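You operate a simulated robot arm through the tools that you are given. There is no shell and no other tool. Be economical: measure what you need, move in short steps, check, and stop when the job is done.

You run a simulated two-armed robot. Do the job below in one go: nothing can be reset, and whatever is moved stays where it is left.

TASK
Hold the dustpan, brush the pebbles in, shut the pale brush away and stand the pan on the bench. Set down upright: pale brush.
Where things are to end (x, y in the base frame): pale brush within 60 mm of [500, -460]; dustpan within 60 mm of [550, -1270].

The check looks at the end state, three seconds after you hand in, the way a careful person would. Anything else that was tipped, shoved, dropped, spilled or broken makes it a failure.

THE ROBOT
Two 7-joint arms with two-finger parallel grippers on one trunk, on a base that drives. Base frame: it is fixed to the floor where the robot stands at the start and does not move with it; the origin is under the middle of the robot, x ahead of it, y to its left, z up. Readings come in mm, rad, newtons and seconds.
The left shoulder is at the start at [70, 133, 1151], the right one opposite. With the tool pointing down near the work surface each hand reaches from about 100 to 640 mm from the robot's upright axis, wherever it stands, measured 20 degrees to its own side. Places, roughly: bench seat [500, -1100, 500]; cupboard shelf [500, -400, 500]; hall cupboard door [400, -400, 400]; pale brush (3x15x9 cm) [500, -200, 800]. Payload 1.57 kg a hand.
Tool frame (each hand has its own): the origin (TCP) lies between the finger pads and is the grasp point; the fingertips stand 30 mm ahead of it; z points along the fingers, y is the line along which they close. Largest opening 80 mm; finger width 17, thickness 12; the body of the gripper, 40 by 82 mm, starts 80 mm behind the TCP.
Orientation is that of the tool frame in the base frame, as [roll, pitch, yaw] about the fixed x, y, z axes, in that order (R = Rz(yaw) Ry(pitch) Rx(roll)). With the fingers straight down and closing along the base's y, the tool's x points along the base's -x, its y along +y and its z along -z.

THE INTERFACE
- The arms move only by the tool arm_command. It takes "left_plan", "right_plan" or both (then of equal length, played together; a hand with none holds still); each is a list that holds one entry, the list of rows, each a list of 7 numbers: the shift along the tool's x, y, z in units of 150 mm (1.0 is 150 mm), then the turn, a rotation vector about the tool's x, y, z in units of 180 degrees (1.0 is 180 degrees), then the opening, from 0 (shut) to 1 (fully open). In form: [[[x, y, z, wx, wy, wz, grip], ...]]. A call has 1 to 12 rows; each row is the pose to reach, as a shift and turn from the pose commanded when the call began, along the tool's axes at that moment. A call with a number of a shift or a turn outside -1 to 1 is refused whole. A row lasts 0.2 s, in which the tool goes at most 50 mm and 0.15 rad; a call with a longer step from one row to the next is refused whole, and so is a gripper value outside its range. A pose out of reach is approached as far as the arm can. The call stops where the force on the tool passes 40 N (or 10 N more than at its start, if that is more) or the arm is blocked; 0.2 s more then pass. Each finger travels about 153 mm/s and halts on what it meets, pressing with about 21 N; the grip force reading is that of the motor and also rises with nothing between the fingers. The clock runs only during rows and for 0.2 s after the last one: add rows that repeat a pose to give the fingers time. The reply holds the time, the measured pose of the TCP, the force on the tool along the base axes, the opening and the grip force, in the units named above and with some noise, with the torque about the TCP (base axes, N m) and any sound that the robot's microphone picked up.
- Cameras (640 x 400 px; columns grow to the right, rows downward): "scene" is now at [110.9, -31.3, 1348.1]; the picture's right is [-0.48, -0.88, -0.00], its down [-0.76, 0.41, -0.51] and it looks along [0.45, -0.24, -0.86] (base axes); focal length 214 px, centre (320, 200). "left" rides on the left gripper at [72, 7, -122] in its tool frame; the picture's right is [-0.09, 1.00, 0.00], its down [-0.84, -0.08, -0.54] and it looks along [-0.54, -0.05, 0.84] (tool axes); focal length 238 px, centre (320, 200). "right" rides on the right gripper at [72, -7, -122] in its tool frame; the picture's right is [0.09, 1.00, 0.00], its down [-0.84, 0.08, -0.54] and it looks along [-0.54, 0.05, 0.84] (tool axes); focal length 238 px, centre (320, 200). There is no depth. A picture from a camera that has moved, and an enlarged one, comes with that camera's place and axes in the base frame and with its lens.
- grab_frame(camera): a new picture of that camera. The clock stands still meanwhile.
- slide_trunk(by): slides the trunk up (or, below 0, down) by that many mm; the arms and the scene camera ride with it, the base frame stays. It gives what a move gives, with no picture.
- roll_base(legs): drives the robot by 1 to 6 legs, each [ahead, left, turn to the left] in mm, mm and rad, along the robot's own axes; the way and the turn of a leg run together, so that a leg with both is an arc; at most 1500 mm and 3.142 rad a leg. The arms and the cameras ride along, it lands a little off, and it stops where it bumps. It gives what a move gives.
- turn_head(pan, tilt): turns the head with the scene camera to pan (to the left, within 1.501 rad either way) and tilt (down, from -0.506 to 1.204), counted from straight ahead of the robot. It gives what a move gives.
- enlarge(camera, box): a new picture of the part [left, top, right, bottom] of that camera's present view, enlarged. The clock stands still meanwhile.
- finish_job(): hands the job in; it is judged then, once.

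Go step by step. Nothing tells you exact positions but the pictures and the camera data: compare them with the known pose of the tool, close in by small moves and look again before you grip or let go. The budget is 120 turns and 108 pictures, counting those below and the enlarged ones. Unless the task says otherwise, let go and move clear before handing in.

The tools are called after "Emit:" as name(argument=value, ...) on one line, values as JSON. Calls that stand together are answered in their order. arm_command: Moves the arms, as the interface text tells. Its arguments: {"type":"object","properties":{"left_plan":{"type":"array","items":{"type":"array","items":{"type":"array","items":{"type":"number"}}}},"right_plan":{"type":"array","items":{"type":"array","items":{"type":"array","items":{"type":"number"}}}}},"required":[]} The other tools are called the same way: slide_trunk (by) slides the trunk up or down; roll_base (legs) drives the base; turn_head (pan, tilt) turns the head that bears the scene camera; grab_frame (camera) takes a picture; enlarge (camera, box) takes an enlarged picture of a part of a camera's view; finish_job () hands the job in.

At the start:

```text
time: 0.0
left_tool_pos: [390.0, -21.3, 1074.5]
left_tool_rot: [-3.141, -0.001, -3.14]
left_wrist_force: [-0.1, -0.2, -0.5]
left_moment: [0.0, 0.02, 0.03]
left_grip_width: 80.1
left_grasp_force: 0.1
right_tool_pos: [318.4, -458.8, 1136.9]
right_tool_rot: [-3.141, 0.0, 3.14]
right_wrist_force: [0.3, 0.4, 0.2]
right_moment: [0.01, -0.03, 0.0]
right_grip_width: 79.8
right_grasp_force: 0.0
trunk travel left (down, up): [-725.0, 215.0]
robot x, y, heading: [-0.6, 0.1, -0.0]
head pan, tilt: [-0.496, 1.04]
```

scene: 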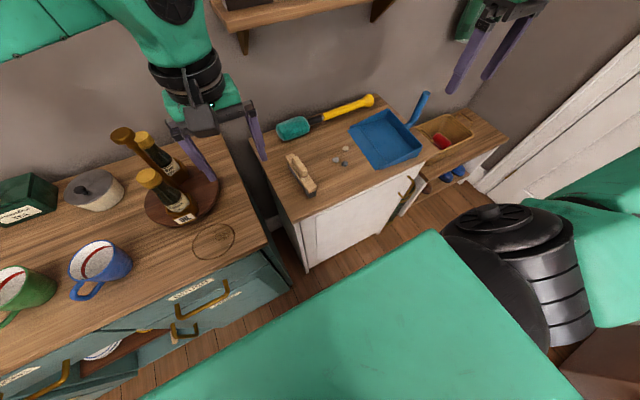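
right: 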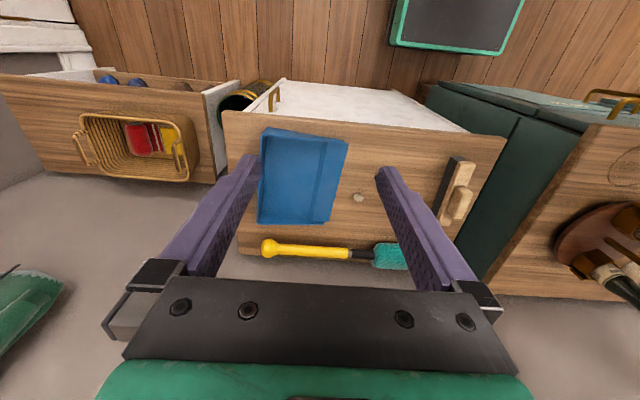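
left: 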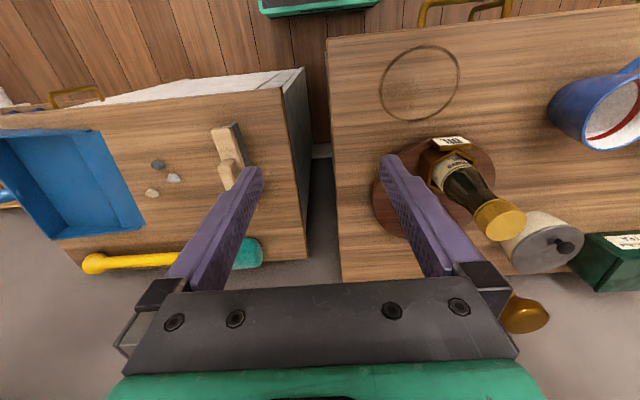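

I see a cupboard top with the pale brush, pebbles, a blue dustpan and a teal brush, and a bench to its right. First I'll look closer at these.

Emit:
enlarge(camera="scene", box=[240, 80, 440, 205])

Emit:
enlarge(camera="scene", box=[280, 80, 540, 280])

Emit:
enlarge(camera="right", box=[200, 60, 540, 290])

```text
3.20 times, centred on (340, 142) of scene
camera zoom: at [110.9, -31.3, 1348.1], right [-0.48, -0.88, 0.0], down [-0.76, 0.41, -0.51], along [0.45, -0.24, -0.86], focal length 686 px, centre (256, 384)
```

zoom: 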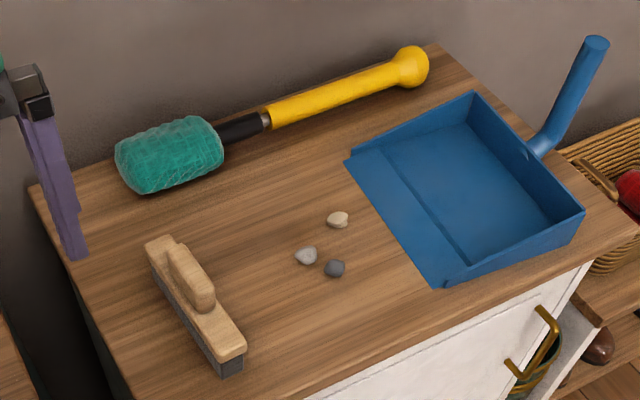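

```text
2.00 times, centred on (410, 180) of scene
camera zoom: at [110.9, -31.3, 1348.1], right [-0.48, -0.88, 0.0], down [-0.76, 0.41, -0.51], along [0.45, -0.24, -0.86], focal length 429 px, centre (140, 240)
```

zoom: 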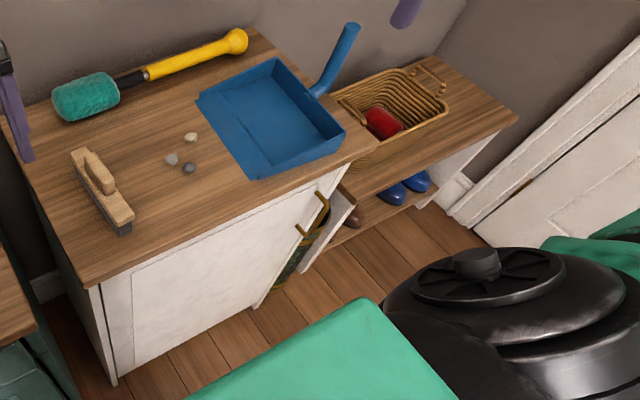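

```text
1.74 times, centred on (370, 175) of right
camera zoom: at [247.1, -465.3, 1260.1], right [-0.09, 1.0, 0.0], down [0.84, 0.08, 0.54], along [0.54, 0.05, -0.84], focal length 414 px, centre (233, 244)
```

zoom: 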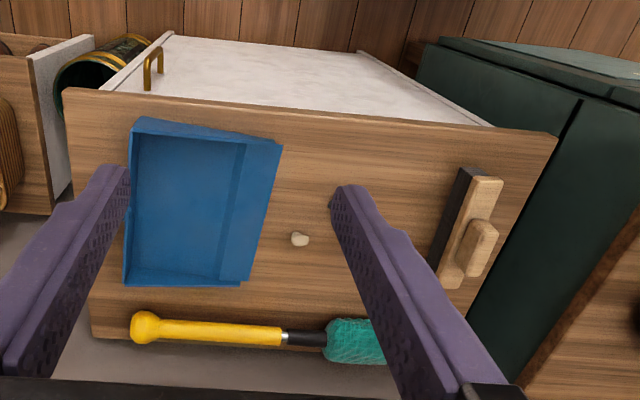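

Brush is near (500,-170) standing on its bristles, long axis along x. The pebbles are near (505,-330), the pan covers x 400–610 and y -400 to -575 with its mouth towards +y, and its handle stands near (498,-600). Next I look at the door and the floor.

Emit:
turn_head(pan=-0.9, tilt=0.7)

Emit:
grab_frame(camera="scene")

```text
time: 0.9
left_tool_pos: [389.4, -21.0, 1074.7]
left_tool_rot: [3.141, 0.001, -3.139]
left_wrist_force: [0.5, -0.2, -0.4]
left_moment: [0.04, 0.0, 0.01]
left_grip_width: 80.0
left_grasp_force: 0.0
right_tool_pos: [319.2, -458.3, 1138.6]
right_tool_rot: [3.142, 0.0, -3.141]
right_wrist_force: [-0.5, 0.3, -0.1]
right_moment: [0.0, 0.02, -0.01]
right_grip_width: 79.7
right_grasp_force: 0.2
trunk travel left (down, up): [-725.0, 215.0]
robot x, y, heading: [-0.2, 0.8, -0.002]
head pan, tilt: [-0.901, 0.7]
```

```text
101 pictures are left
camera scene: at [104.7, -65.8, 1374.1], right [-0.78, -0.62, 0.0], down [-0.4, 0.5, -0.76], along [0.48, -0.6, -0.64], focal length 214 px, centre (320, 200)
```

scene: 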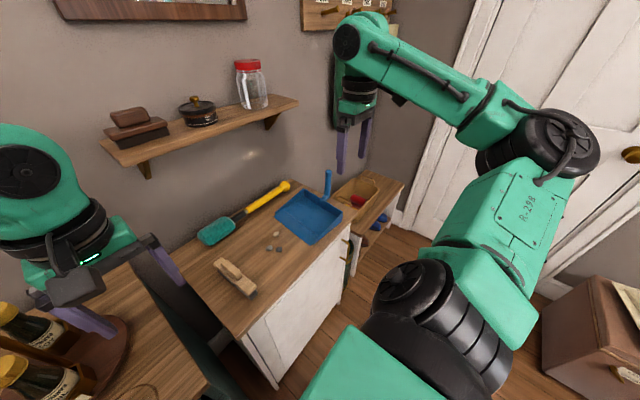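

The way to the right looks clear, so I shift the robot 400 mm to the right to face the cupboard.

Emit:
roll_base(legs=[[0, -400, 0]])

Emit:
turn_head(pan=-0.3, tilt=0.95)

Emit:
grab_frame(camera="scene")

```text
time: 3.3
left_tool_pos: [389.7, -413.0, 1074.4]
left_tool_rot: [-3.138, -0.001, -3.14]
left_wrist_force: [-0.1, 0.4, -1.0]
left_moment: [-0.01, 0.01, -0.02]
left_grip_width: 80.0
left_grasp_force: 0.0
right_tool_pos: [317.5, -850.8, 1137.9]
right_tool_rot: [-3.141, 0.0, -3.142]
right_wrist_force: [0.3, 0.2, 0.3]
right_moment: [0.02, 0.01, -0.04]
right_grip_width: 80.0
right_grasp_force: 0.0
trunk travel left (down, up): [-725.0, 215.0]
robot x, y, heading: [-1.7, -391.5, -0.002]
head pan, tilt: [-0.901, 0.7]
```

```text
time: 4.3
left_tool_pos: [388.3, -413.1, 1073.6]
left_tool_rot: [3.141, 0.0, -3.141]
left_wrist_force: [-0.1, 1.0, 0.2]
left_moment: [-0.02, -0.03, -0.02]
left_grip_width: 79.7
left_grasp_force: 0.0
right_tool_pos: [319.1, -851.7, 1138.7]
right_tool_rot: [-3.141, -0.001, 3.141]
right_wrist_force: [1.0, -0.6, -0.7]
right_moment: [-0.02, 0.03, -0.01]
right_grip_width: 79.9
right_grasp_force: 0.1
trunk travel left (down, up): [-725.0, 215.0]
robot x, y, heading: [-0.9, -388.8, 0.0]
head pan, tilt: [-0.3, 0.949]
```

```text
100 pictures are left
camera scene: at [121.2, -414.1, 1354.4], right [-0.3, -0.95, 0.0], down [-0.78, 0.24, -0.58], along [0.56, -0.17, -0.81], focal length 214 px, centre (320, 200)
```

scene: 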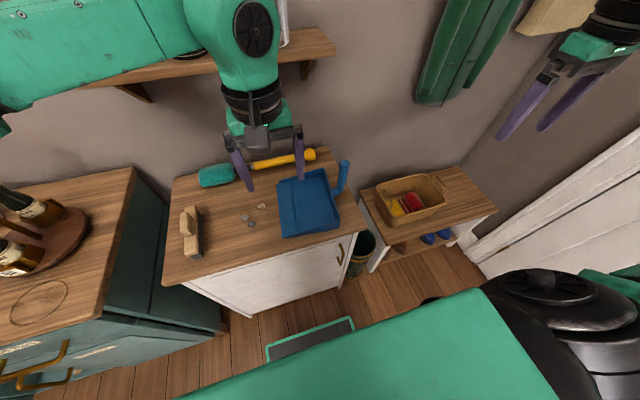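

Robot is now at y about -390. I zoom in on the pan handle and the brush for accurate positions.

Emit:
enlarge(camera="scene", box=[260, 140, 400, 228])

Emit:
enlarge(camera="scene", box=[160, 190, 290, 272])

Emit:
enlarge(camera="right", box=[320, 0, 640, 200])

Emit:
grab_frame(camera="left")

```text
4.55 times, centred on (330, 184) of scene
camera zoom: at [121.2, -414.1, 1354.4], right [-0.3, -0.95, 0.0], down [-0.78, 0.24, -0.58], along [0.56, -0.17, -0.81], focal length 975 px, centre (274, 273)
```

zoom: 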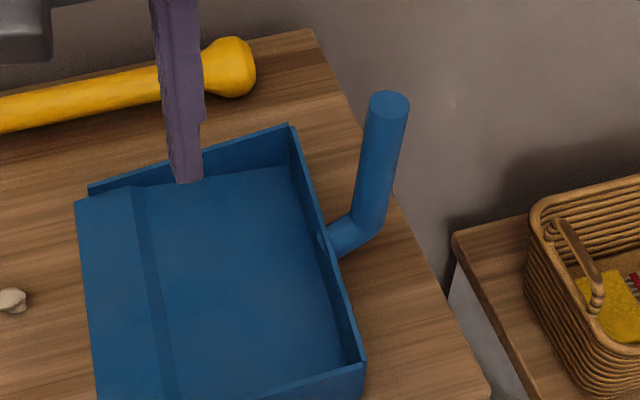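

```text
4.88 times, centred on (225, 231) of scene
camera zoom: at [121.2, -414.1, 1354.4], right [-0.3, -0.95, 0.0], down [-0.78, 0.24, -0.58], along [0.56, -0.17, -0.81], focal length 1046 px, centre (783, 49)
```

zoom: 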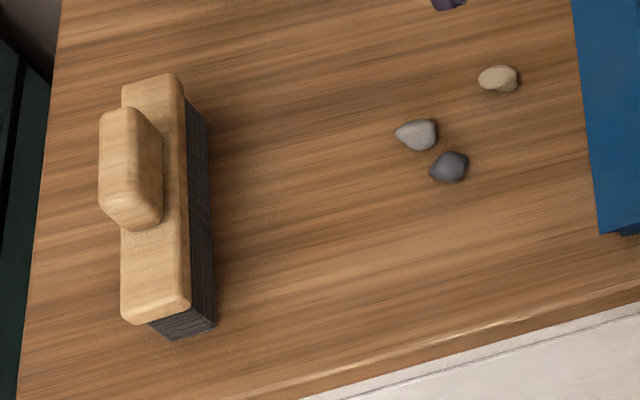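

```text
2.00 times, centred on (480, 100) of right
camera zoom: at [246.8, -858.5, 1260.2], right [-0.09, 1.0, 0.0], down [0.84, 0.08, 0.54], along [0.54, 0.05, -0.84], focal length 477 px, centre (0, 400)
```

zoom: 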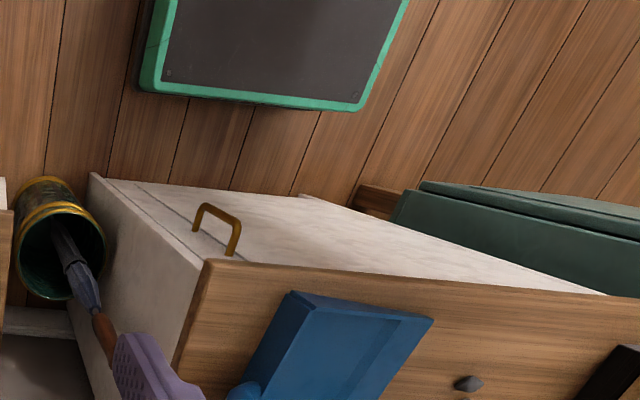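

```text
96 pictures are left
camera left: at [317.0, -407.7, 1196.6], right [0.09, 1.0, 0.0], down [0.84, -0.08, 0.54], along [0.54, -0.05, -0.84], focal length 238 px, centre (320, 200)
```

left: 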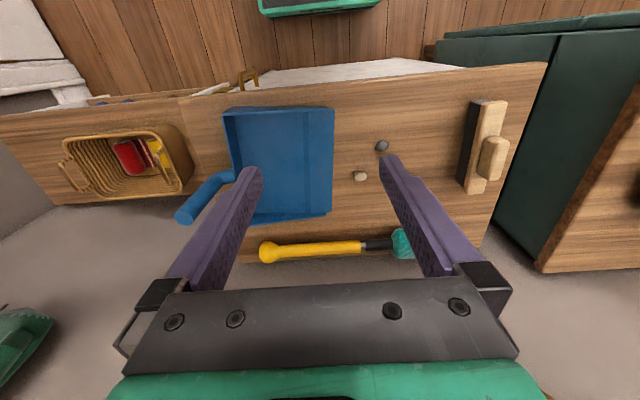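

Pan handle is vertical, with its top near (489,-595,958). The brush grip is near (480,-172,~870). I bring the left hand over with a forward tilt and the right hand towards the pan handle.

Emit:
arm_command(left_plan=[[[-0.03, 0.12, 0, 0, -0.0417, 0, 1], [-0.06, 0.25, 0, 0, -0.0833, 0, 1], [-0.1, 0.37, 0, 0, -0.125, 0, 1], [-0.13, 0.5, 0.05, 0, -0.1667, 0, 1], [-0.17, 0.62, 0.1, 0, -0.2083, 0, 1], [-0.2, 0.75, 0.15, 0, -0.25, 0, 1], [-0.23, 0.87, 0.2, 0, -0.2917, 0, 1], [-0.27, 1.0, 0.2, 0, -0.3333, 0, 1]]], right_plan=[[[-0.07, 0.1, 0, 0, 0, 0, 1], [-0.14, 0.21, 0, 0, 0, 0, 1], [-0.21, 0.32, 0, 0, 0, 0, 1], [-0.28, 0.42, 0, 0, 0, 0, 1], [-0.35, 0.53, 0, 0, 0, 0, 1], [-0.42, 0.64, 0, 0, 0, 0, 1], [-0.5, 0.75, 0, 0, 0, 0, 1], [-0.57, 0.85, 0, 0, 0, 0, 1]]])

```text
time: 6.1
left_tool_pos: [428.7, -263.3, 1045.9]
left_tool_rot: [-3.138, 1.049, -3.138]
left_wrist_force: [-1.0, 0.5, 0.0]
left_moment: [-0.01, 0.01, -0.04]
left_grip_width: 80.0
left_grasp_force: 0.1
right_tool_pos: [404.2, -723.6, 1137.6]
right_tool_rot: [-3.139, 0.0, 3.139]
right_wrist_force: [-0.4, 0.8, 1.0]
right_moment: [0.01, -0.01, 0.0]
right_grip_width: 80.1
right_grasp_force: 0.0
trunk travel left (down, up): [-725.0, 215.0]
robot x, y, heading: [-1.7, -398.5, 0.005]
head pan, tilt: [-0.3, 0.949]
```

Emit:
arm_command(left_plan=[[[0.1, 0.1, 0.02, 0, 0, 0, 1], [0.2, 0.21, 0.04, 0, 0, 0, 1], [0.3, 0.31, 0.06, 0, 0, 0, 1], [0.4, 0.42, 0.08, 0, 0, 0, 1], [0.5, 0.52, 0.1, 0, 0, 0, 1], [0.59, 0.62, 0.125, 0, 0, 0, 1]]], right_plan=[[[-0.1, 0.14, 0.1, 0, 0, 0, 1], [-0.2, 0.28, 0.2, 0, 0, 0, 1], [-0.3, 0.42, 0.3, 0, 0, 0, 1], [-0.4, 0.57, 0.4, 0, 0, 0, 1], [-0.5, 0.71, 0.5, 0, 0, 0, 1], [-0.57, 0.85, 0.5, 0, 0, 0, 1]]])

Emit:
grab_frame(camera="right")

Emit:
grab_frame(camera="left")

Emit:
grab_frame(camera="scene")

```text
time: 7.5
left_tool_pos: [440.3, -173.8, 964.5]
left_tool_rot: [-3.139, 1.049, -3.14]
left_wrist_force: [0.9, 0.5, -0.3]
left_moment: [0.01, 0.03, 0.01]
left_grip_width: 79.9
left_grasp_force: 0.0
left hand out of reach, approached as far as the arm can: row 1, 2, 3, 4, 5, 6
right_tool_pos: [487.9, -592.3, 1062.4]
right_tool_rot: [-3.14, 0.001, -3.141]
right_wrist_force: [1.1, 0.1, 0.2]
right_moment: [-0.02, -0.02, -0.02]
right_grip_width: 79.9
right_grasp_force: 0.1
trunk travel left (down, up): [-725.0, 215.0]
robot x, y, heading: [2.8, -391.7, 0.002]
head pan, tilt: [-0.3, 0.949]
```

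```text
95 pictures are left
camera right: at [416.1, -599.2, 1184.4], right [-0.09, 1.0, 0.0], down [0.84, 0.08, 0.54], along [0.54, 0.05, -0.84], focal length 238 px, centre (320, 200)
```

right: 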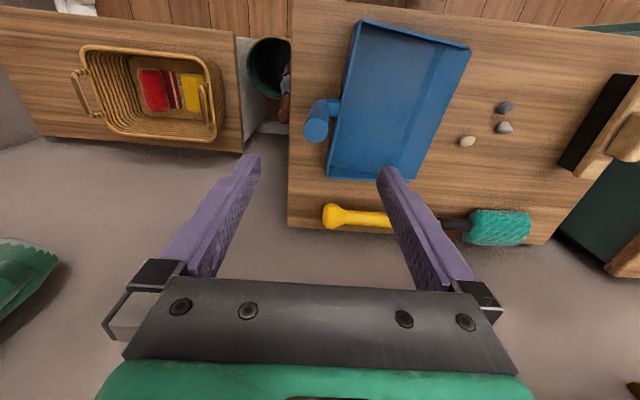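

```text
94 pictures are left
camera left: at [298.6, -167.2, 963.1], right [0.05, 1.0, 0.08], down [-0.05, -0.08, 1.0], along [1.0, -0.05, 0.05], focal length 238 px, centre (320, 200)
```

left: 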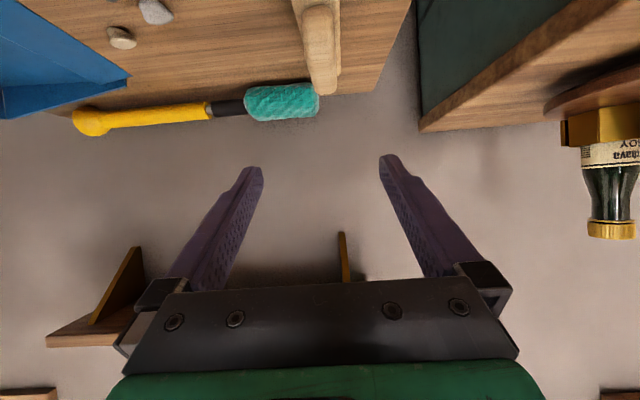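

```text
93 pictures are left
camera scene: at [120.4, -410.7, 1354.6], right [-0.3, -0.96, 0.0], down [-0.78, 0.24, -0.58], along [0.56, -0.17, -0.81], focal length 214 px, centre (320, 200)
```

scene: 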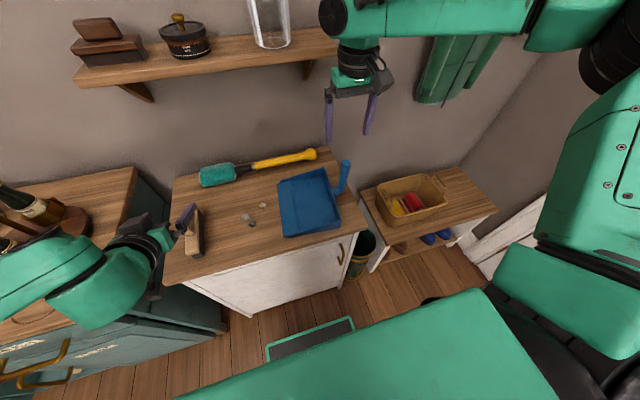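

The left hand is too cramped near the body, so I back the base off 90 mm and then look closely at the pan handle.

Emit:
roll_base(legs=[[-90, 0, 0]])

Emit:
enlarge(camera="right", box=[260, 0, 420, 100])

Emit:
grab_frame(camera="left")

```text
time: 8.6
left_tool_pos: [352.8, -176.4, 963.3]
left_tool_rot: [-3.139, 1.046, -3.139]
left_wrist_force: [0.4, 0.2, -0.1]
left_moment: [-0.02, -0.01, 0.03]
left_grip_width: 80.2
left_grasp_force: 0.0
right_tool_pos: [400.0, -595.2, 1060.4]
right_tool_rot: [3.141, -0.001, -3.141]
right_wrist_force: [-0.2, 0.4, -0.4]
right_moment: [-0.03, 0.02, 0.0]
right_grip_width: 80.1
right_grasp_force: 0.0
trunk travel left (down, up): [-725.0, 215.0]
robot x, y, heading: [-92.6, -394.0, 0.001]
head pan, tilt: [-0.3, 0.949]
```

```text
4.00 times, centred on (340, 50) of right
camera zoom: at [328.5, -602.3, 1183.1], right [-0.09, 1.0, 0.0], down [0.84, 0.08, 0.54], along [0.54, 0.05, -0.84], focal length 953 px, centre (240, 800)
```

zoom: 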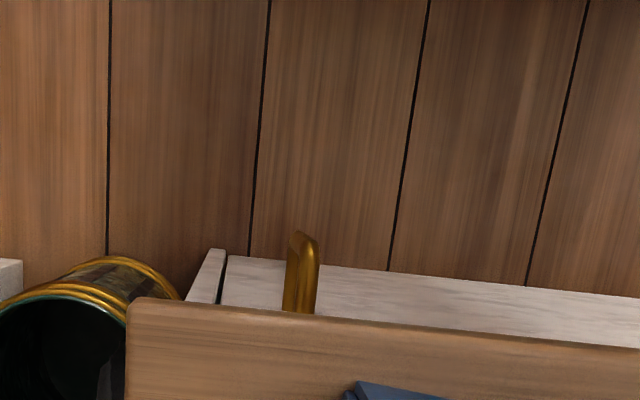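

```text
91 pictures are left
camera left: at [210.7, -169.4, 963.3], right [0.04, 1.0, 0.08], down [-0.05, -0.08, 1.0], along [1.0, -0.05, 0.05], focal length 238 px, centre (320, 200)
```

left: 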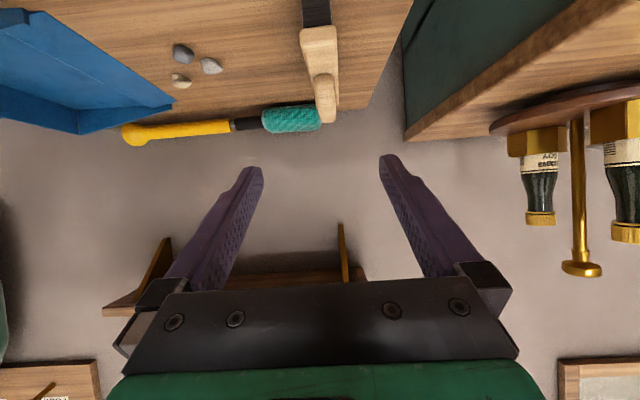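

Emit:
enlarge(camera="left", box=[240, 0, 400, 160])

Emit:
enlarge(camera="right", box=[240, 60, 420, 180])

```text
2.50 times, centred on (320, 80) of left
camera zoom: at [210.7, -169.4, 963.3], right [0.04, 1.0, 0.08], down [-0.05, -0.08, 1.0], along [1.0, -0.05, 0.05], focal length 596 px, centre (320, 500)
```

zoom: 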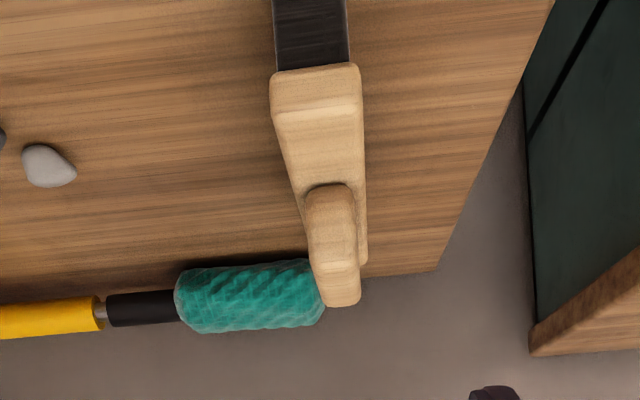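

```text
3.33 times, centred on (330, 120) of right
camera zoom: at [328.5, -602.3, 1183.1], right [-0.09, 1.0, 0.0], down [0.84, 0.08, 0.54], along [0.54, 0.05, -0.84], focal length 794 px, centre (287, 467)
```

zoom: 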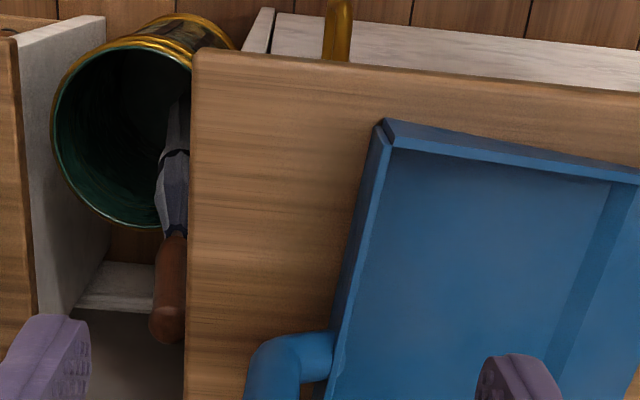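

Umbrella stand noted beside the cupboard, so I'll avoid it. I bring the left hand just behind the brush grip and the right hand above the pan handle.

Emit:
arm_command(left_plan=[[[0.02, 0.02, 0.14, 0, 0, 0, 1], [0.04, 0.04, 0.28, 0, 0, 0, 1], [0.05, 0.06, 0.42, 0, 0, 0, 1], [0.062, 0.06, 0.56, 0, 0, 0, 1]]], right_plan=[[[-0.14, -0.01, 0.1, 0, 0, 0, 1], [-0.29, -0.02, 0.2, 0, 0, 0, 1], [-0.43, -0.02, 0.25, 0, 0, 0, 1], [-0.58, -0.02, 0.3, 0, 0, 0, 1]]])

Emit:
grab_frame(camera="right")

Emit:
grab_frame(camera="left")

Emit:
enlarge(camera="scene", box=[220, 60, 420, 185])

```text
time: 9.6
left_tool_pos: [421.1, -168.1, 913.8]
left_tool_rot: [-3.138, 1.047, -3.141]
left_wrist_force: [0.0, -0.4, 0.6]
left_moment: [0.0, 0.01, 0.02]
left_grip_width: 80.0
left_grasp_force: 0.0
right_tool_pos: [470.7, -604.6, 1013.9]
right_tool_rot: [3.14, -0.001, 3.14]
right_wrist_force: [-0.8, 0.3, 0.2]
right_moment: [0.03, 0.01, 0.01]
right_grip_width: 80.0
right_grasp_force: 0.0
right hand out of reach, approached as far as the arm can: row 4
trunk travel left (down, up): [-725.0, 215.0]
robot x, y, heading: [-88.5, -392.8, 0.003]
head pan, tilt: [-0.3, 0.949]
```

```text
88 pictures are left
camera right: at [398.1, -611.7, 1136.8], right [-0.09, 1.0, 0.0], down [0.84, 0.08, 0.54], along [0.54, 0.05, -0.84], focal length 238 px, centre (320, 200)
```

right: 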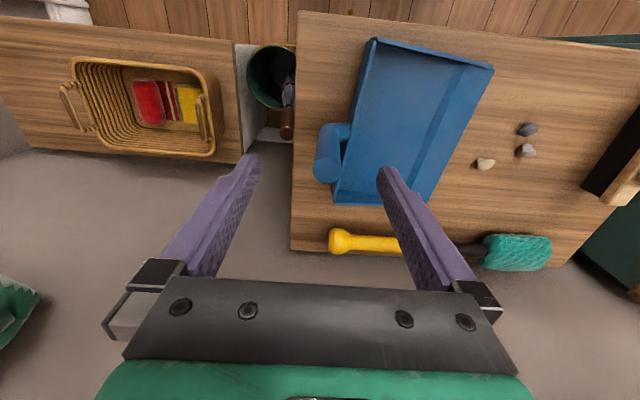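

```text
87 pictures are left
camera left: at [279.6, -161.7, 912.5], right [0.04, 1.0, 0.08], down [-0.05, -0.08, 1.0], along [1.0, -0.05, 0.05], focal length 238 px, centre (320, 200)
```

left: 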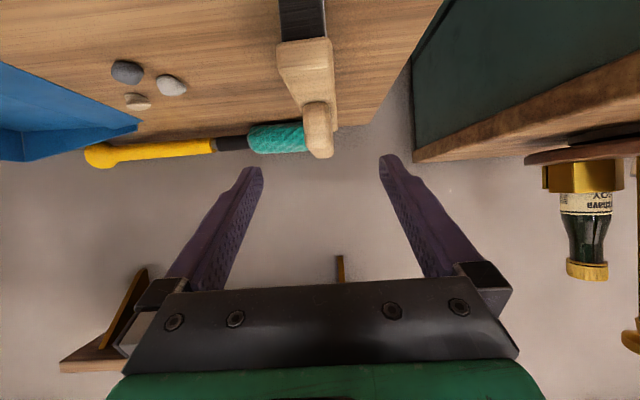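

```text
3.20 times, centred on (320, 122) of scene
camera zoom: at [33.7, -414.6, 1354.2], right [-0.3, -0.96, 0.0], down [-0.78, 0.24, -0.58], along [0.55, -0.17, -0.81], focal length 686 px, centre (320, 448)
```

zoom: 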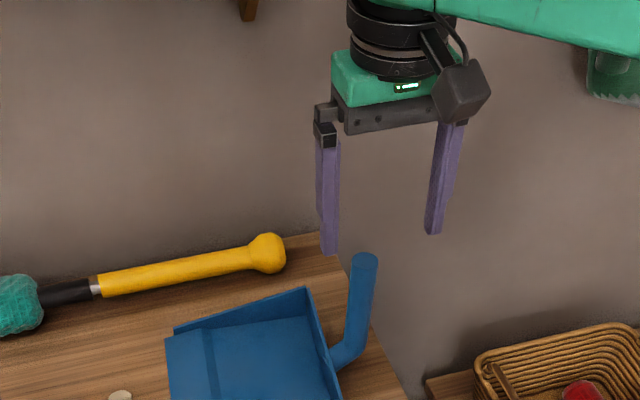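

The right arm is at full stretch, so I draw the left hand back and move the base forward 45 mm.

Emit:
arm_command(left_plan=[[[0.0, 0, -0.2, 0, 0, 0, 1], [0.0, 0, -0.4, 0, 0, 0, 1]]], right_plan=[[[0.1, 0, 0, 0, 0, 0, 1], [0.2, 0, 0, 0, 0, 0, 1]]])

Emit:
roll_base(legs=[[45, 0, 0]])

```text
time: 10.2
left_tool_pos: [365.0, -168.9, 944.3]
left_tool_rot: [3.141, 1.05, -3.141]
left_wrist_force: [-0.3, -1.1, 0.7]
left_moment: [0.01, 0.0, 0.04]
left_grip_width: 80.0
left_grasp_force: 0.1
right_tool_pos: [437.8, -603.2, 1017.1]
right_tool_rot: [3.14, 0.002, 3.141]
right_wrist_force: [-0.5, 0.8, 0.0]
right_moment: [-0.02, -0.05, -0.01]
right_grip_width: 80.2
right_grasp_force: 0.0
trunk travel left (down, up): [-725.0, 215.0]
robot x, y, heading: [-88.4, -391.6, -0.002]
head pan, tilt: [-0.3, 0.949]
```

```text
time: 11.1
left_tool_pos: [408.1, -168.7, 944.4]
left_tool_rot: [-3.139, 1.05, -3.14]
left_wrist_force: [0.0, -0.4, 1.0]
left_moment: [0.04, 0.01, 0.0]
left_grip_width: 80.1
left_grasp_force: 0.0
right_tool_pos: [480.9, -603.3, 1018.1]
right_tool_rot: [3.141, 0.005, 3.141]
right_wrist_force: [0.2, 0.2, 0.2]
right_moment: [-0.04, -0.03, 0.0]
right_grip_width: 79.9
right_grasp_force: 0.1
trunk travel left (down, up): [-725.0, 215.0]
robot x, y, heading: [-45.2, -394.3, 0.003]
head pan, tilt: [-0.3, 0.949]
```

Emit:
arm_command(left_plan=[[[0.137, 0.01, 0.0, 0, 0, 0, 1], [0.137, 0.01, 0.18, 0, 0, 0, 1], [0.137, 0.01, 0.36, 0, 0, 0, 1], [0.137, 0.01, 0.45, 0, 0, 0, 1], [0.137, 0.01, 0.45, 0, 0, 0, 1]]], right_plan=[[[-0.033, 0.033, 0.12, 0, 0, 0, 1], [-0.033, 0.033, 0.24, 0, 0, 0, 1], [-0.033, 0.033, 0.36, 0, 0, 0, 1], [-0.033, 0.033, 0.49, 0, 0, 0, 1], [-0.033, 0.033, 0.62, 0, 0, 0, 1]]])

Emit:
grab_frame(camera="right")

Emit:
grab_frame(camera="left")

Emit:
grab_frame(camera="scene")

```text
time: 12.3
left_tool_pos: [459.8, -166.2, 891.7]
left_tool_rot: [3.141, 1.045, -3.141]
left_wrist_force: [0.4, 0.5, -0.1]
left_moment: [0.01, -0.01, -0.01]
left_grip_width: 80.1
left_grasp_force: 0.1
left hand out of reach, approached as far as the arm can: row 1, 2
right_tool_pos: [490.0, -599.2, 920.4]
right_tool_rot: [3.141, 0.001, 3.141]
right_wrist_force: [0.4, -0.3, -0.7]
right_moment: [0.02, -0.02, -0.02]
right_grip_width: 80.1
right_grasp_force: 0.1
trunk travel left (down, up): [-725.0, 215.0]
robot x, y, heading: [-43.6, -391.2, 0.001]
head pan, tilt: [-0.3, 0.949]
```

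```text
85 pictures are left
camera right: at [418.8, -606.8, 1044.4], right [-0.09, 1.0, 0.0], down [0.84, 0.08, 0.54], along [0.54, 0.05, -0.84], focal length 238 px, centre (320, 200)
```

right: 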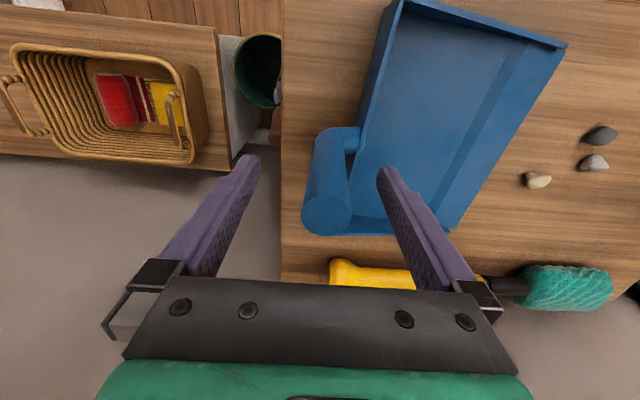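

```text
84 pictures are left
camera left: at [318.2, -160.3, 890.7], right [0.04, 1.0, 0.08], down [-0.05, -0.08, 1.0], along [1.0, -0.05, 0.05], focal length 238 px, centre (320, 200)
```

left: 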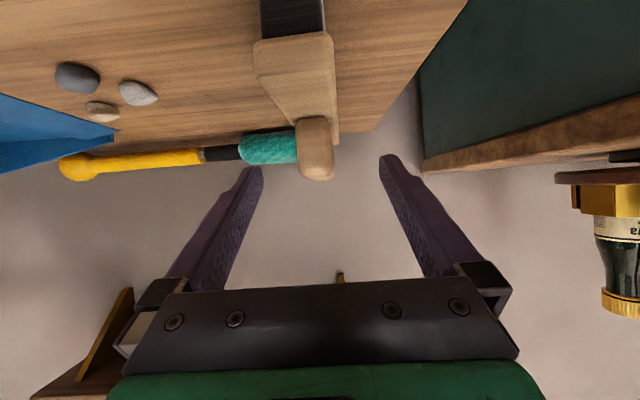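

```text
83 pictures are left
camera scene: at [78.2, -415.9, 1354.2], right [-0.3, -0.96, 0.0], down [-0.78, 0.24, -0.58], along [0.55, -0.17, -0.81], focal length 214 px, centre (320, 200)
```

scene: 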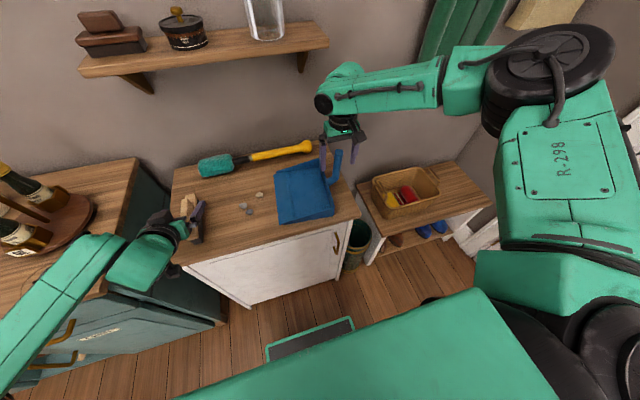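

Emit:
enlarge(camera="right", box=[260, 100, 420, 250])

Emit:
enlarge(camera="scene", box=[290, 130, 370, 200])

```text
2.67 times, centred on (340, 175) of right
camera zoom: at [418.8, -606.8, 1044.4], right [-0.09, 1.0, 0.0], down [0.84, 0.08, 0.54], along [0.54, 0.05, -0.84], focal length 636 px, centre (267, 267)
```

zoom: 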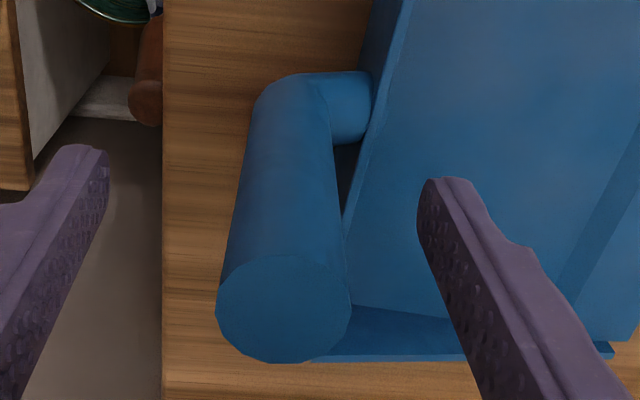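

```text
5.71 times, centred on (330, 165) of scene
camera zoom: at [78.2, -415.9, 1354.2], right [-0.3, -0.96, 0.0], down [-0.78, 0.24, -0.58], along [0.55, -0.17, -0.81], focal length 1226 px, centre (263, 400)
```

zoom: 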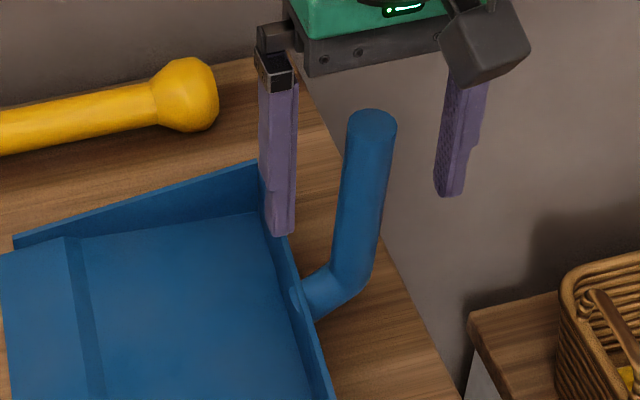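

Handle sits between the right fingers and the brush grip is lined up with the left. I advance the left hand and close both.

Emit:
arm_command(left_plan=[[[0, 0, 0.12, 0, 0, 0, 1], [0, 0, 0.23, 0, 0, 0, 1], [0, 0, 0.23, 0, 0, 0, 0.6], [0, 0, 0.23, 0, 0, 0, 0], [0, 0, 0.23, 0, 0, 0, 0], [0, 0, 0.23, 0, 0, 0, 0]]], right_plan=[[[0, 0, 0.05, 0, 0, 0, 1], [0, 0, 0.05, 0, 0, 0, 1], [0, 0, 0.05, 0, 0, 0, 0.6], [0, 0, 0.05, 0, 0, 0, 0], [0, 0, 0.05, 0, 0, 0, 0], [0, 0, 0.05, 0, 0, 0, 0]]])

Emit:
grab_frame(camera="right")

Emit:
grab_frame(camera="left")

Emit:
enlarge(camera="scene", box=[150, 120, 390, 270])

```text
time: 13.7
left_tool_pos: [489.1, -167.5, 876.7]
left_tool_rot: [-3.139, 1.047, -3.14]
left_wrist_force: [0.8, 0.1, -0.2]
left_moment: [-0.03, 0.02, -0.02]
left_grip_width: 19.8
left_grasp_force: 20.7
right_tool_pos: [488.1, -598.8, 915.7]
right_tool_rot: [3.14, 0.003, 3.141]
right_wrist_force: [0.2, 1.1, 6.2]
right_moment: [1.61, -0.24, -0.04]
right_grip_width: 26.8
right_grasp_force: 21.1
trunk travel left (down, up): [-725.0, 215.0]
robot x, y, heading: [-40.9, -394.8, -0.003]
head pan, tilt: [-0.3, 0.949]
```

```text
80 pictures are left
camera right: at [416.5, -605.0, 1038.9], right [-0.09, 1.0, 0.0], down [0.84, 0.08, 0.54], along [0.54, 0.05, -0.84], focal length 238 px, centre (320, 200)
```

right: 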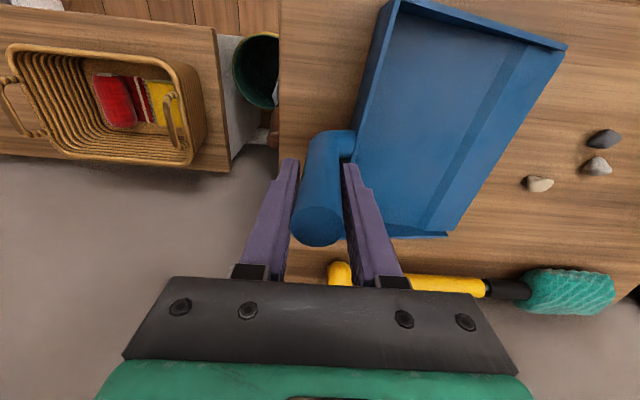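

```text
79 pictures are left
camera left: at [347.1, -160.5, 874.9], right [0.05, 1.0, 0.08], down [-0.05, -0.08, 1.0], along [1.0, -0.05, 0.05], focal length 238 px, centre (320, 200)
```

left: 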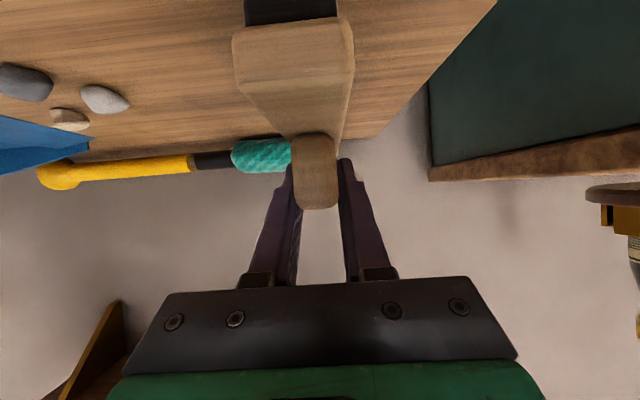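

```text
2.67 times, centred on (270, 195) of scene
camera zoom: at [75.6, -413.9, 1354.5], right [-0.3, -0.96, 0.0], down [-0.78, 0.24, -0.58], along [0.56, -0.17, -0.81], focal length 572 px, centre (453, 213)
```

zoom: 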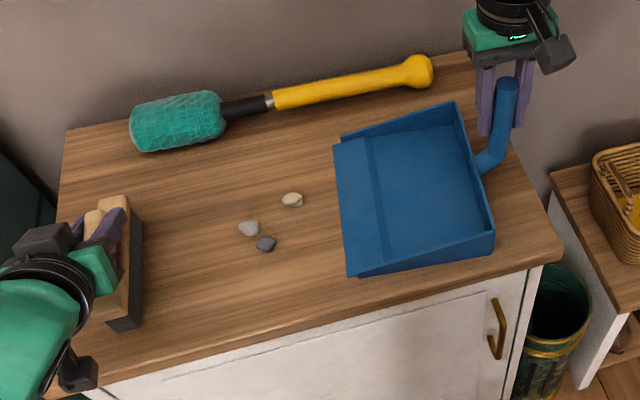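

The right grip reads a twist because the pan handle leans slightly. I turn that hand about 3° to match it.

Emit:
arm_command(right_plan=[[[0, 0, 0, -0.008, 0, 0, 0], [0, 0, 0, -0.016, 0, 0, 0], [0, 0, 0, -0.016, 0, 0, 0]]])

```text
time: 14.5
left_tool_pos: [488.9, -166.8, 876.8]
left_tool_rot: [-3.14, 1.047, -3.139]
left_wrist_force: [-1.4, -0.9, -0.5]
left_moment: [0.0, -0.06, 0.0]
left_grip_width: 20.0
left_grasp_force: 21.1
right_tool_pos: [487.8, -599.1, 914.9]
right_tool_rot: [3.089, 0.001, -3.141]
right_wrist_force: [1.2, 1.2, 4.2]
right_moment: [1.11, -0.16, -0.01]
right_grip_width: 23.7
right_grasp_force: 21.0
trunk travel left (down, up): [-725.0, 215.0]
robot x, y, heading: [-47.3, -393.9, 0.003]
head pan, tilt: [-0.3, 0.949]
```

Emit:
arm_command(right_plan=[[[0, 0, 0, -0.01, 0, 0, 0], [0, 0, 0, -0.02, 0, 0, 0], [0, 0, 0, -0.02, 0, 0, 0]]])

Emit:
enlarge(camera="scene", box=[270, 130, 370, 230])

```text
time: 15.3
left_tool_pos: [488.8, -165.8, 876.5]
left_tool_rot: [-3.139, 1.045, -3.141]
left_wrist_force: [-0.7, -0.5, 0.8]
left_moment: [0.04, -0.05, 0.04]
left_grip_width: 19.5
left_grasp_force: 21.0
right_tool_pos: [489.5, -599.4, 914.3]
right_tool_rot: [3.027, 0.0, -3.141]
right_wrist_force: [0.8, 0.1, -1.9]
right_moment: [-0.12, -0.01, -0.01]
right_grip_width: 23.9
right_grasp_force: 21.0
trunk travel left (down, up): [-725.0, 215.0]
robot x, y, heading: [-47.1, -394.6, 0.0]
head pan, tilt: [-0.3, 0.949]
```

```text
4.00 times, centred on (320, 180) of scene
camera zoom: at [76.7, -414.3, 1354.4], right [-0.3, -0.96, 0.0], down [-0.78, 0.24, -0.58], along [0.56, -0.17, -0.81], focal length 858 px, centre (320, 280)
```

zoom: 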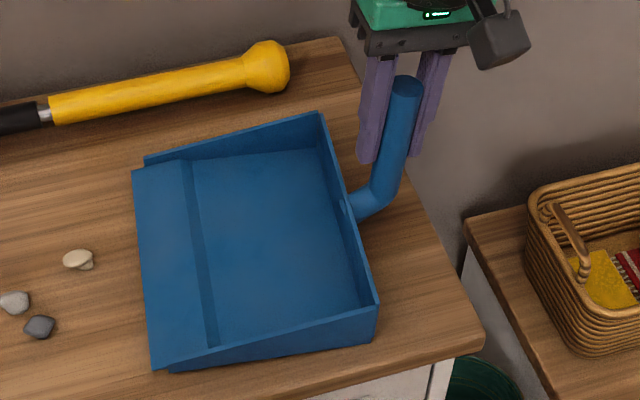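

Emit:
arm_command(right_plan=[[[0, 0, 0.01, 0.007, 0, 0, 0], [0, 0, 0.01, 0.007, 0, 0, 0]]])

Emit:
grab_frame(camera="left")

```text
time: 15.9
left_tool_pos: [489.4, -167.4, 875.5]
left_tool_rot: [-3.14, 1.047, -3.14]
left_wrist_force: [0.8, -0.5, 0.3]
left_moment: [-0.02, -0.11, -0.03]
left_grip_width: 19.6
left_grasp_force: 21.7
right_tool_pos: [489.0, -598.7, 913.0]
right_tool_rot: [3.051, 0.004, 3.141]
right_wrist_force: [0.0, 1.4, 2.3]
right_moment: [0.15, -0.06, 0.01]
right_grip_width: 23.5
right_grasp_force: 20.7
trunk travel left (down, up): [-725.0, 215.0]
robot x, y, heading: [-43.5, -393.3, -0.001]
head pan, tilt: [-0.3, 0.949]
```

```text
76 pictures are left
camera left: at [347.8, -160.6, 874.7], right [0.05, 1.0, 0.08], down [-0.05, -0.08, 1.0], along [1.0, -0.05, 0.05], focal length 238 px, centre (320, 200)
```

left: 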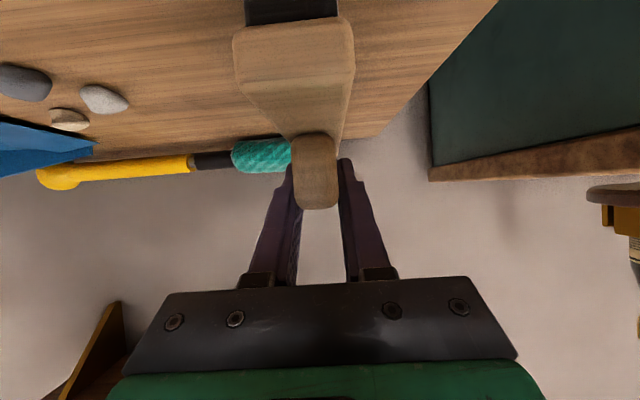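

Pan lip rests lightly on the top. I start the sweep: lift the brush about 2 mm, shift 10 mm forward and move towards the pan.

Emit:
arm_command(left_plan=[[[-0.0445, 0, 0.051, 0, 0, 0, 0], [-0.0445, -0.15, 0.051, 0, 0, 0, 0], [-0.0445, -0.3, 0.051, 0, 0, 0, 0], [-0.0445, -0.45, 0.051, 0, 0, 0, 0], [-0.0445, -0.58, 0.051, 0, 0, 0, 0], [-0.0445, -0.65, 0.051, 0, 0, 0, 0], [-0.0445, -0.7, 0.051, 0, 0, 0, 0]]])

Emit:
enlarge(camera="scene", box=[160, 120, 370, 250])

Emit:
grab_frame(camera="left")

```text
time: 17.5
left_tool_pos: [501.6, -235.4, 884.1]
left_tool_rot: [-2.924, 1.033, -3.015]
left_wrist_force: [0.6, -0.1, -1.6]
left_moment: [0.01, -0.04, -0.03]
left_grip_width: 19.6
left_grasp_force: 21.2
left hand out of reach, approached as far as the arm can: row 2, 3, 4, 5, 6, 7
right_tool_pos: [488.7, -598.9, 912.9]
right_tool_rot: [3.051, 0.002, 3.14]
right_wrist_force: [1.0, 0.7, 4.7]
right_moment: [0.08, -0.06, 0.06]
right_grip_width: 23.5
right_grasp_force: 20.3
trunk travel left (down, up): [-725.0, 215.0]
robot x, y, heading: [-43.9, -393.5, -0.002]
head pan, tilt: [-0.3, 0.949]
```

```text
3.05 times, centred on (265, 185) of scene
camera zoom: at [76.3, -413.8, 1354.5], right [-0.3, -0.96, 0.0], down [-0.78, 0.24, -0.58], along [0.56, -0.17, -0.81], focal length 654 px, centre (488, 246)
```

zoom: 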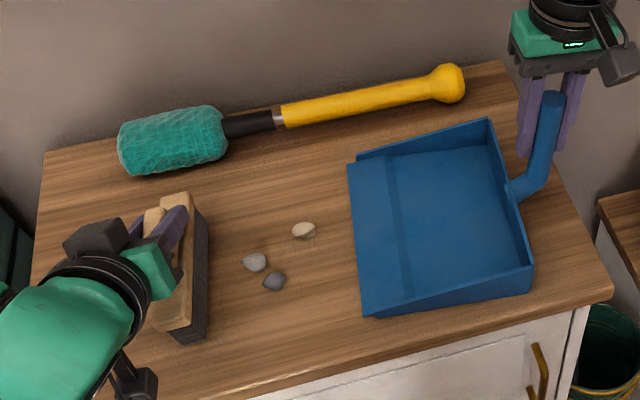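

```text
74 pictures are left
camera left: at [361.2, -219.7, 882.4], right [0.11, 0.99, -0.03], down [-0.04, 0.04, 1.0], along [0.99, -0.11, 0.05], focal length 238 px, centre (320, 200)
```

left: 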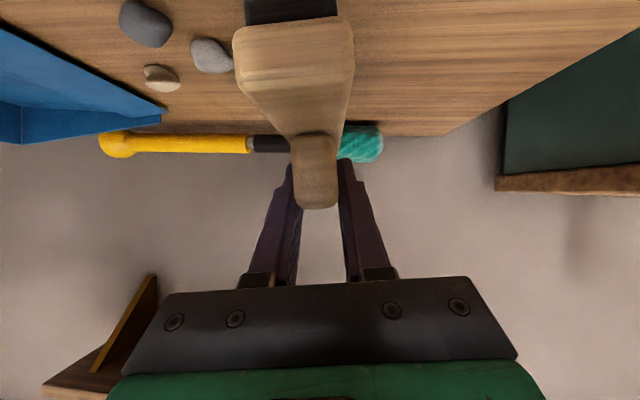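

The left arm cannot follow inward with the tool this flat; the brush only lifted and tilted slightly. I'll go back, set it down and re-grip it with the tool vertical.

Emit:
arm_command(left_plan=[[[0, 0.15, 0, 0, 0, 0, 0], [0, 0.3, 0, 0, 0, 0, 0], [0, 0.45, 0, 0, 0, 0, 0], [0, 0.6, 0, 0, 0, 0, 0], [0, 0.7, 0, 0, 0, 0, 0], [0, 0.7, 0, 0, 0, 0, 0]]])

```text
time: 18.9
left_tool_pos: [507.9, -132.1, 874.5]
left_tool_rot: [-2.924, 1.04, -3.017]
left_wrist_force: [0.9, -7.6, 16.9]
left_moment: [-0.5, -0.07, -0.06]
left_grip_width: 20.3
left_grasp_force: 21.3
right_tool_pos: [486.1, -601.9, 913.8]
right_tool_rot: [3.048, 0.002, -3.141]
right_wrist_force: [0.0, -0.1, -0.5]
right_moment: [-0.06, 0.14, 0.01]
right_grip_width: 23.9
right_grasp_force: 21.6
trunk travel left (down, up): [-725.0, 215.0]
robot x, y, heading: [-45.3, -396.3, -0.0]
head pan, tilt: [-0.3, 0.949]
```

Emit:
arm_command(left_plan=[[[-0.05, 0, -0.03, 0, 0, 0, 0], [-0.05, 0, -0.03, -0.0347, 0, 0.02, 0], [-0.05, 0, -0.03, -0.0347, 0, 0.02, 0]]])

Emit:
enlarge(camera="scene", box=[160, 120, 370, 250])

Emit:
grab_frame(camera="left")

```text
time: 19.7
left_tool_pos: [508.2, -129.2, 878.7]
left_tool_rot: [-3.141, 1.038, -3.137]
left_wrist_force: [0.4, -0.9, -1.7]
left_moment: [0.02, 0.02, 0.02]
left_grip_width: 19.8
left_grasp_force: 21.0
right_tool_pos: [489.9, -598.5, 914.1]
right_tool_rot: [3.052, 0.001, 3.141]
right_wrist_force: [0.8, 0.6, 4.0]
right_moment: [0.04, -0.11, -0.02]
right_grip_width: 23.8
right_grasp_force: 21.3
trunk travel left (down, up): [-725.0, 215.0]
robot x, y, heading: [-49.0, -395.2, -0.002]
head pan, tilt: [-0.3, 0.949]
```

```text
3.05 times, centred on (265, 185) of scene
camera zoom: at [76.5, -413.0, 1354.4], right [-0.3, -0.96, 0.0], down [-0.78, 0.24, -0.58], along [0.56, -0.17, -0.81], focal length 654 px, centre (488, 246)
```

zoom: 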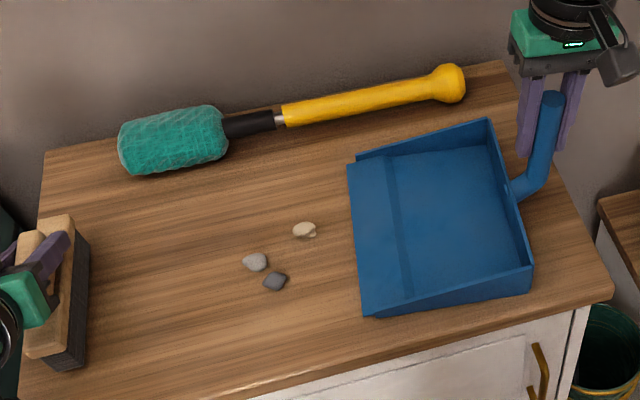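

```text
72 pictures are left
camera left: at [367.1, -121.9, 878.5], right [0.05, 1.0, 0.08], down [-0.04, -0.08, 1.0], along [1.0, -0.05, 0.04], focal length 238 px, centre (320, 200)
```

left: 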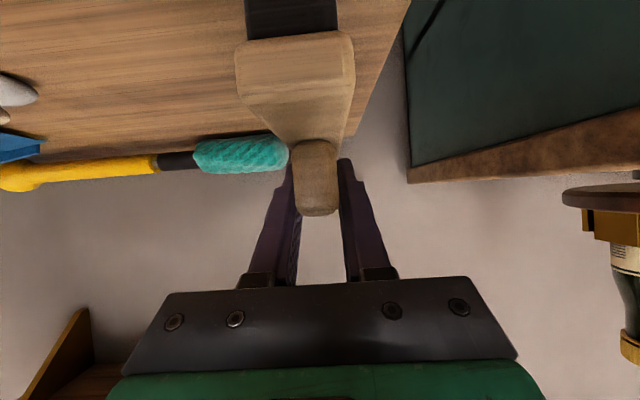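

Emit:
arm_command(left_plan=[[[0, -0.13, 0, 0, 0, 0, 0], [0.01, -0.13, 0.006, 0, 0, 0, 0], [0.017, -0.13, 0.01, 0, 0, 0, 0], [0.017, -0.13, 0.01, 0, 0, 0, 0]]])

```text
time: 20.7
left_tool_pos: [508.9, -148.5, 876.3]
left_tool_rot: [-3.138, 1.04, -3.137]
left_wrist_force: [-0.3, -1.1, -1.1]
left_moment: [-0.01, 0.01, -0.02]
left_grip_width: 19.8
left_grasp_force: 21.2
right_tool_pos: [488.6, -598.9, 913.1]
right_tool_rot: [3.051, 0.002, 3.141]
right_wrist_force: [1.9, 0.8, 3.6]
right_moment: [0.15, -0.38, -0.04]
right_grip_width: 23.5
right_grasp_force: 20.9
trunk travel left (down, up): [-725.0, 215.0]
robot x, y, heading: [-44.1, -393.6, 0.003]
head pan, tilt: [-0.3, 0.949]
```

Emit:
arm_command(left_plan=[[[0.006, 0, 0.003, 0, 0, 0, 0], [0.01, 0, 0.006, 0, 0, 0, 0], [0.01, 0, 0.006, 0, 0, 0, 0]]])

Emit:
enlarge(camera="scene", box=[150, 170, 250, 260])

```text
time: 21.5
left_tool_pos: [509.1, -149.0, 874.5]
left_tool_rot: [-3.14, 1.041, -3.138]
left_wrist_force: [0.1, 0.5, -1.3]
left_moment: [0.03, -0.03, 0.0]
left_grip_width: 19.8
left_grasp_force: 20.5
right_tool_pos: [488.8, -598.6, 914.2]
right_tool_rot: [3.053, 0.0, -3.141]
right_wrist_force: [2.7, -0.1, 4.9]
right_moment: [0.18, -0.23, -0.05]
right_grip_width: 23.7
right_grasp_force: 20.2
trunk travel left (down, up): [-725.0, 215.0]
robot x, y, heading: [-45.2, -392.2, 0.0]
head pan, tilt: [-0.3, 0.949]
```

```text
4.44 times, centred on (200, 215) of scene
camera zoom: at [76.5, -413.6, 1354.5], right [-0.3, -0.96, 0.0], down [-0.78, 0.24, -0.58], along [0.56, -0.17, -0.81], focal length 953 px, centre (853, 133)
```

zoom: 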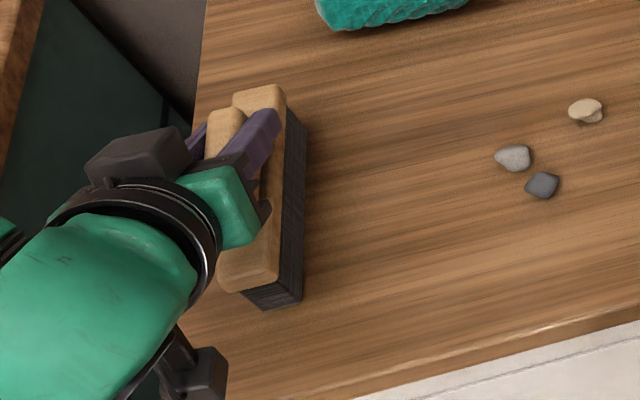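

Emit:
arm_command(left_plan=[[[0.008, 0, 0.005, 0, 0, 0, 0], [0.016, 0, 0.01, 0, 0, 0, 0], [0.023, 0, 0.0135, 0, 0, 0, 0], [0.023, 0, 0.0135, 0, 0, 0, 0]]])

```text
time: 22.5
left_tool_pos: [510.0, -150.6, 873.4]
left_tool_rot: [-3.14, 1.045, -3.139]
left_wrist_force: [1.3, 2.7, 13.7]
left_moment: [0.04, 0.32, -0.18]
left_grip_width: 20.0
left_grasp_force: 21.2
right_tool_pos: [487.2, -600.0, 913.7]
right_tool_rot: [3.05, -0.001, -3.141]
right_wrist_force: [-0.3, -0.5, 0.2]
right_moment: [-0.08, -0.04, 0.02]
right_grip_width: 23.5
right_grasp_force: 20.7
trunk travel left (down, up): [-725.0, 215.0]
robot x, y, heading: [-45.3, -393.0, -0.001]
head pan, tilt: [-0.3, 0.949]
```

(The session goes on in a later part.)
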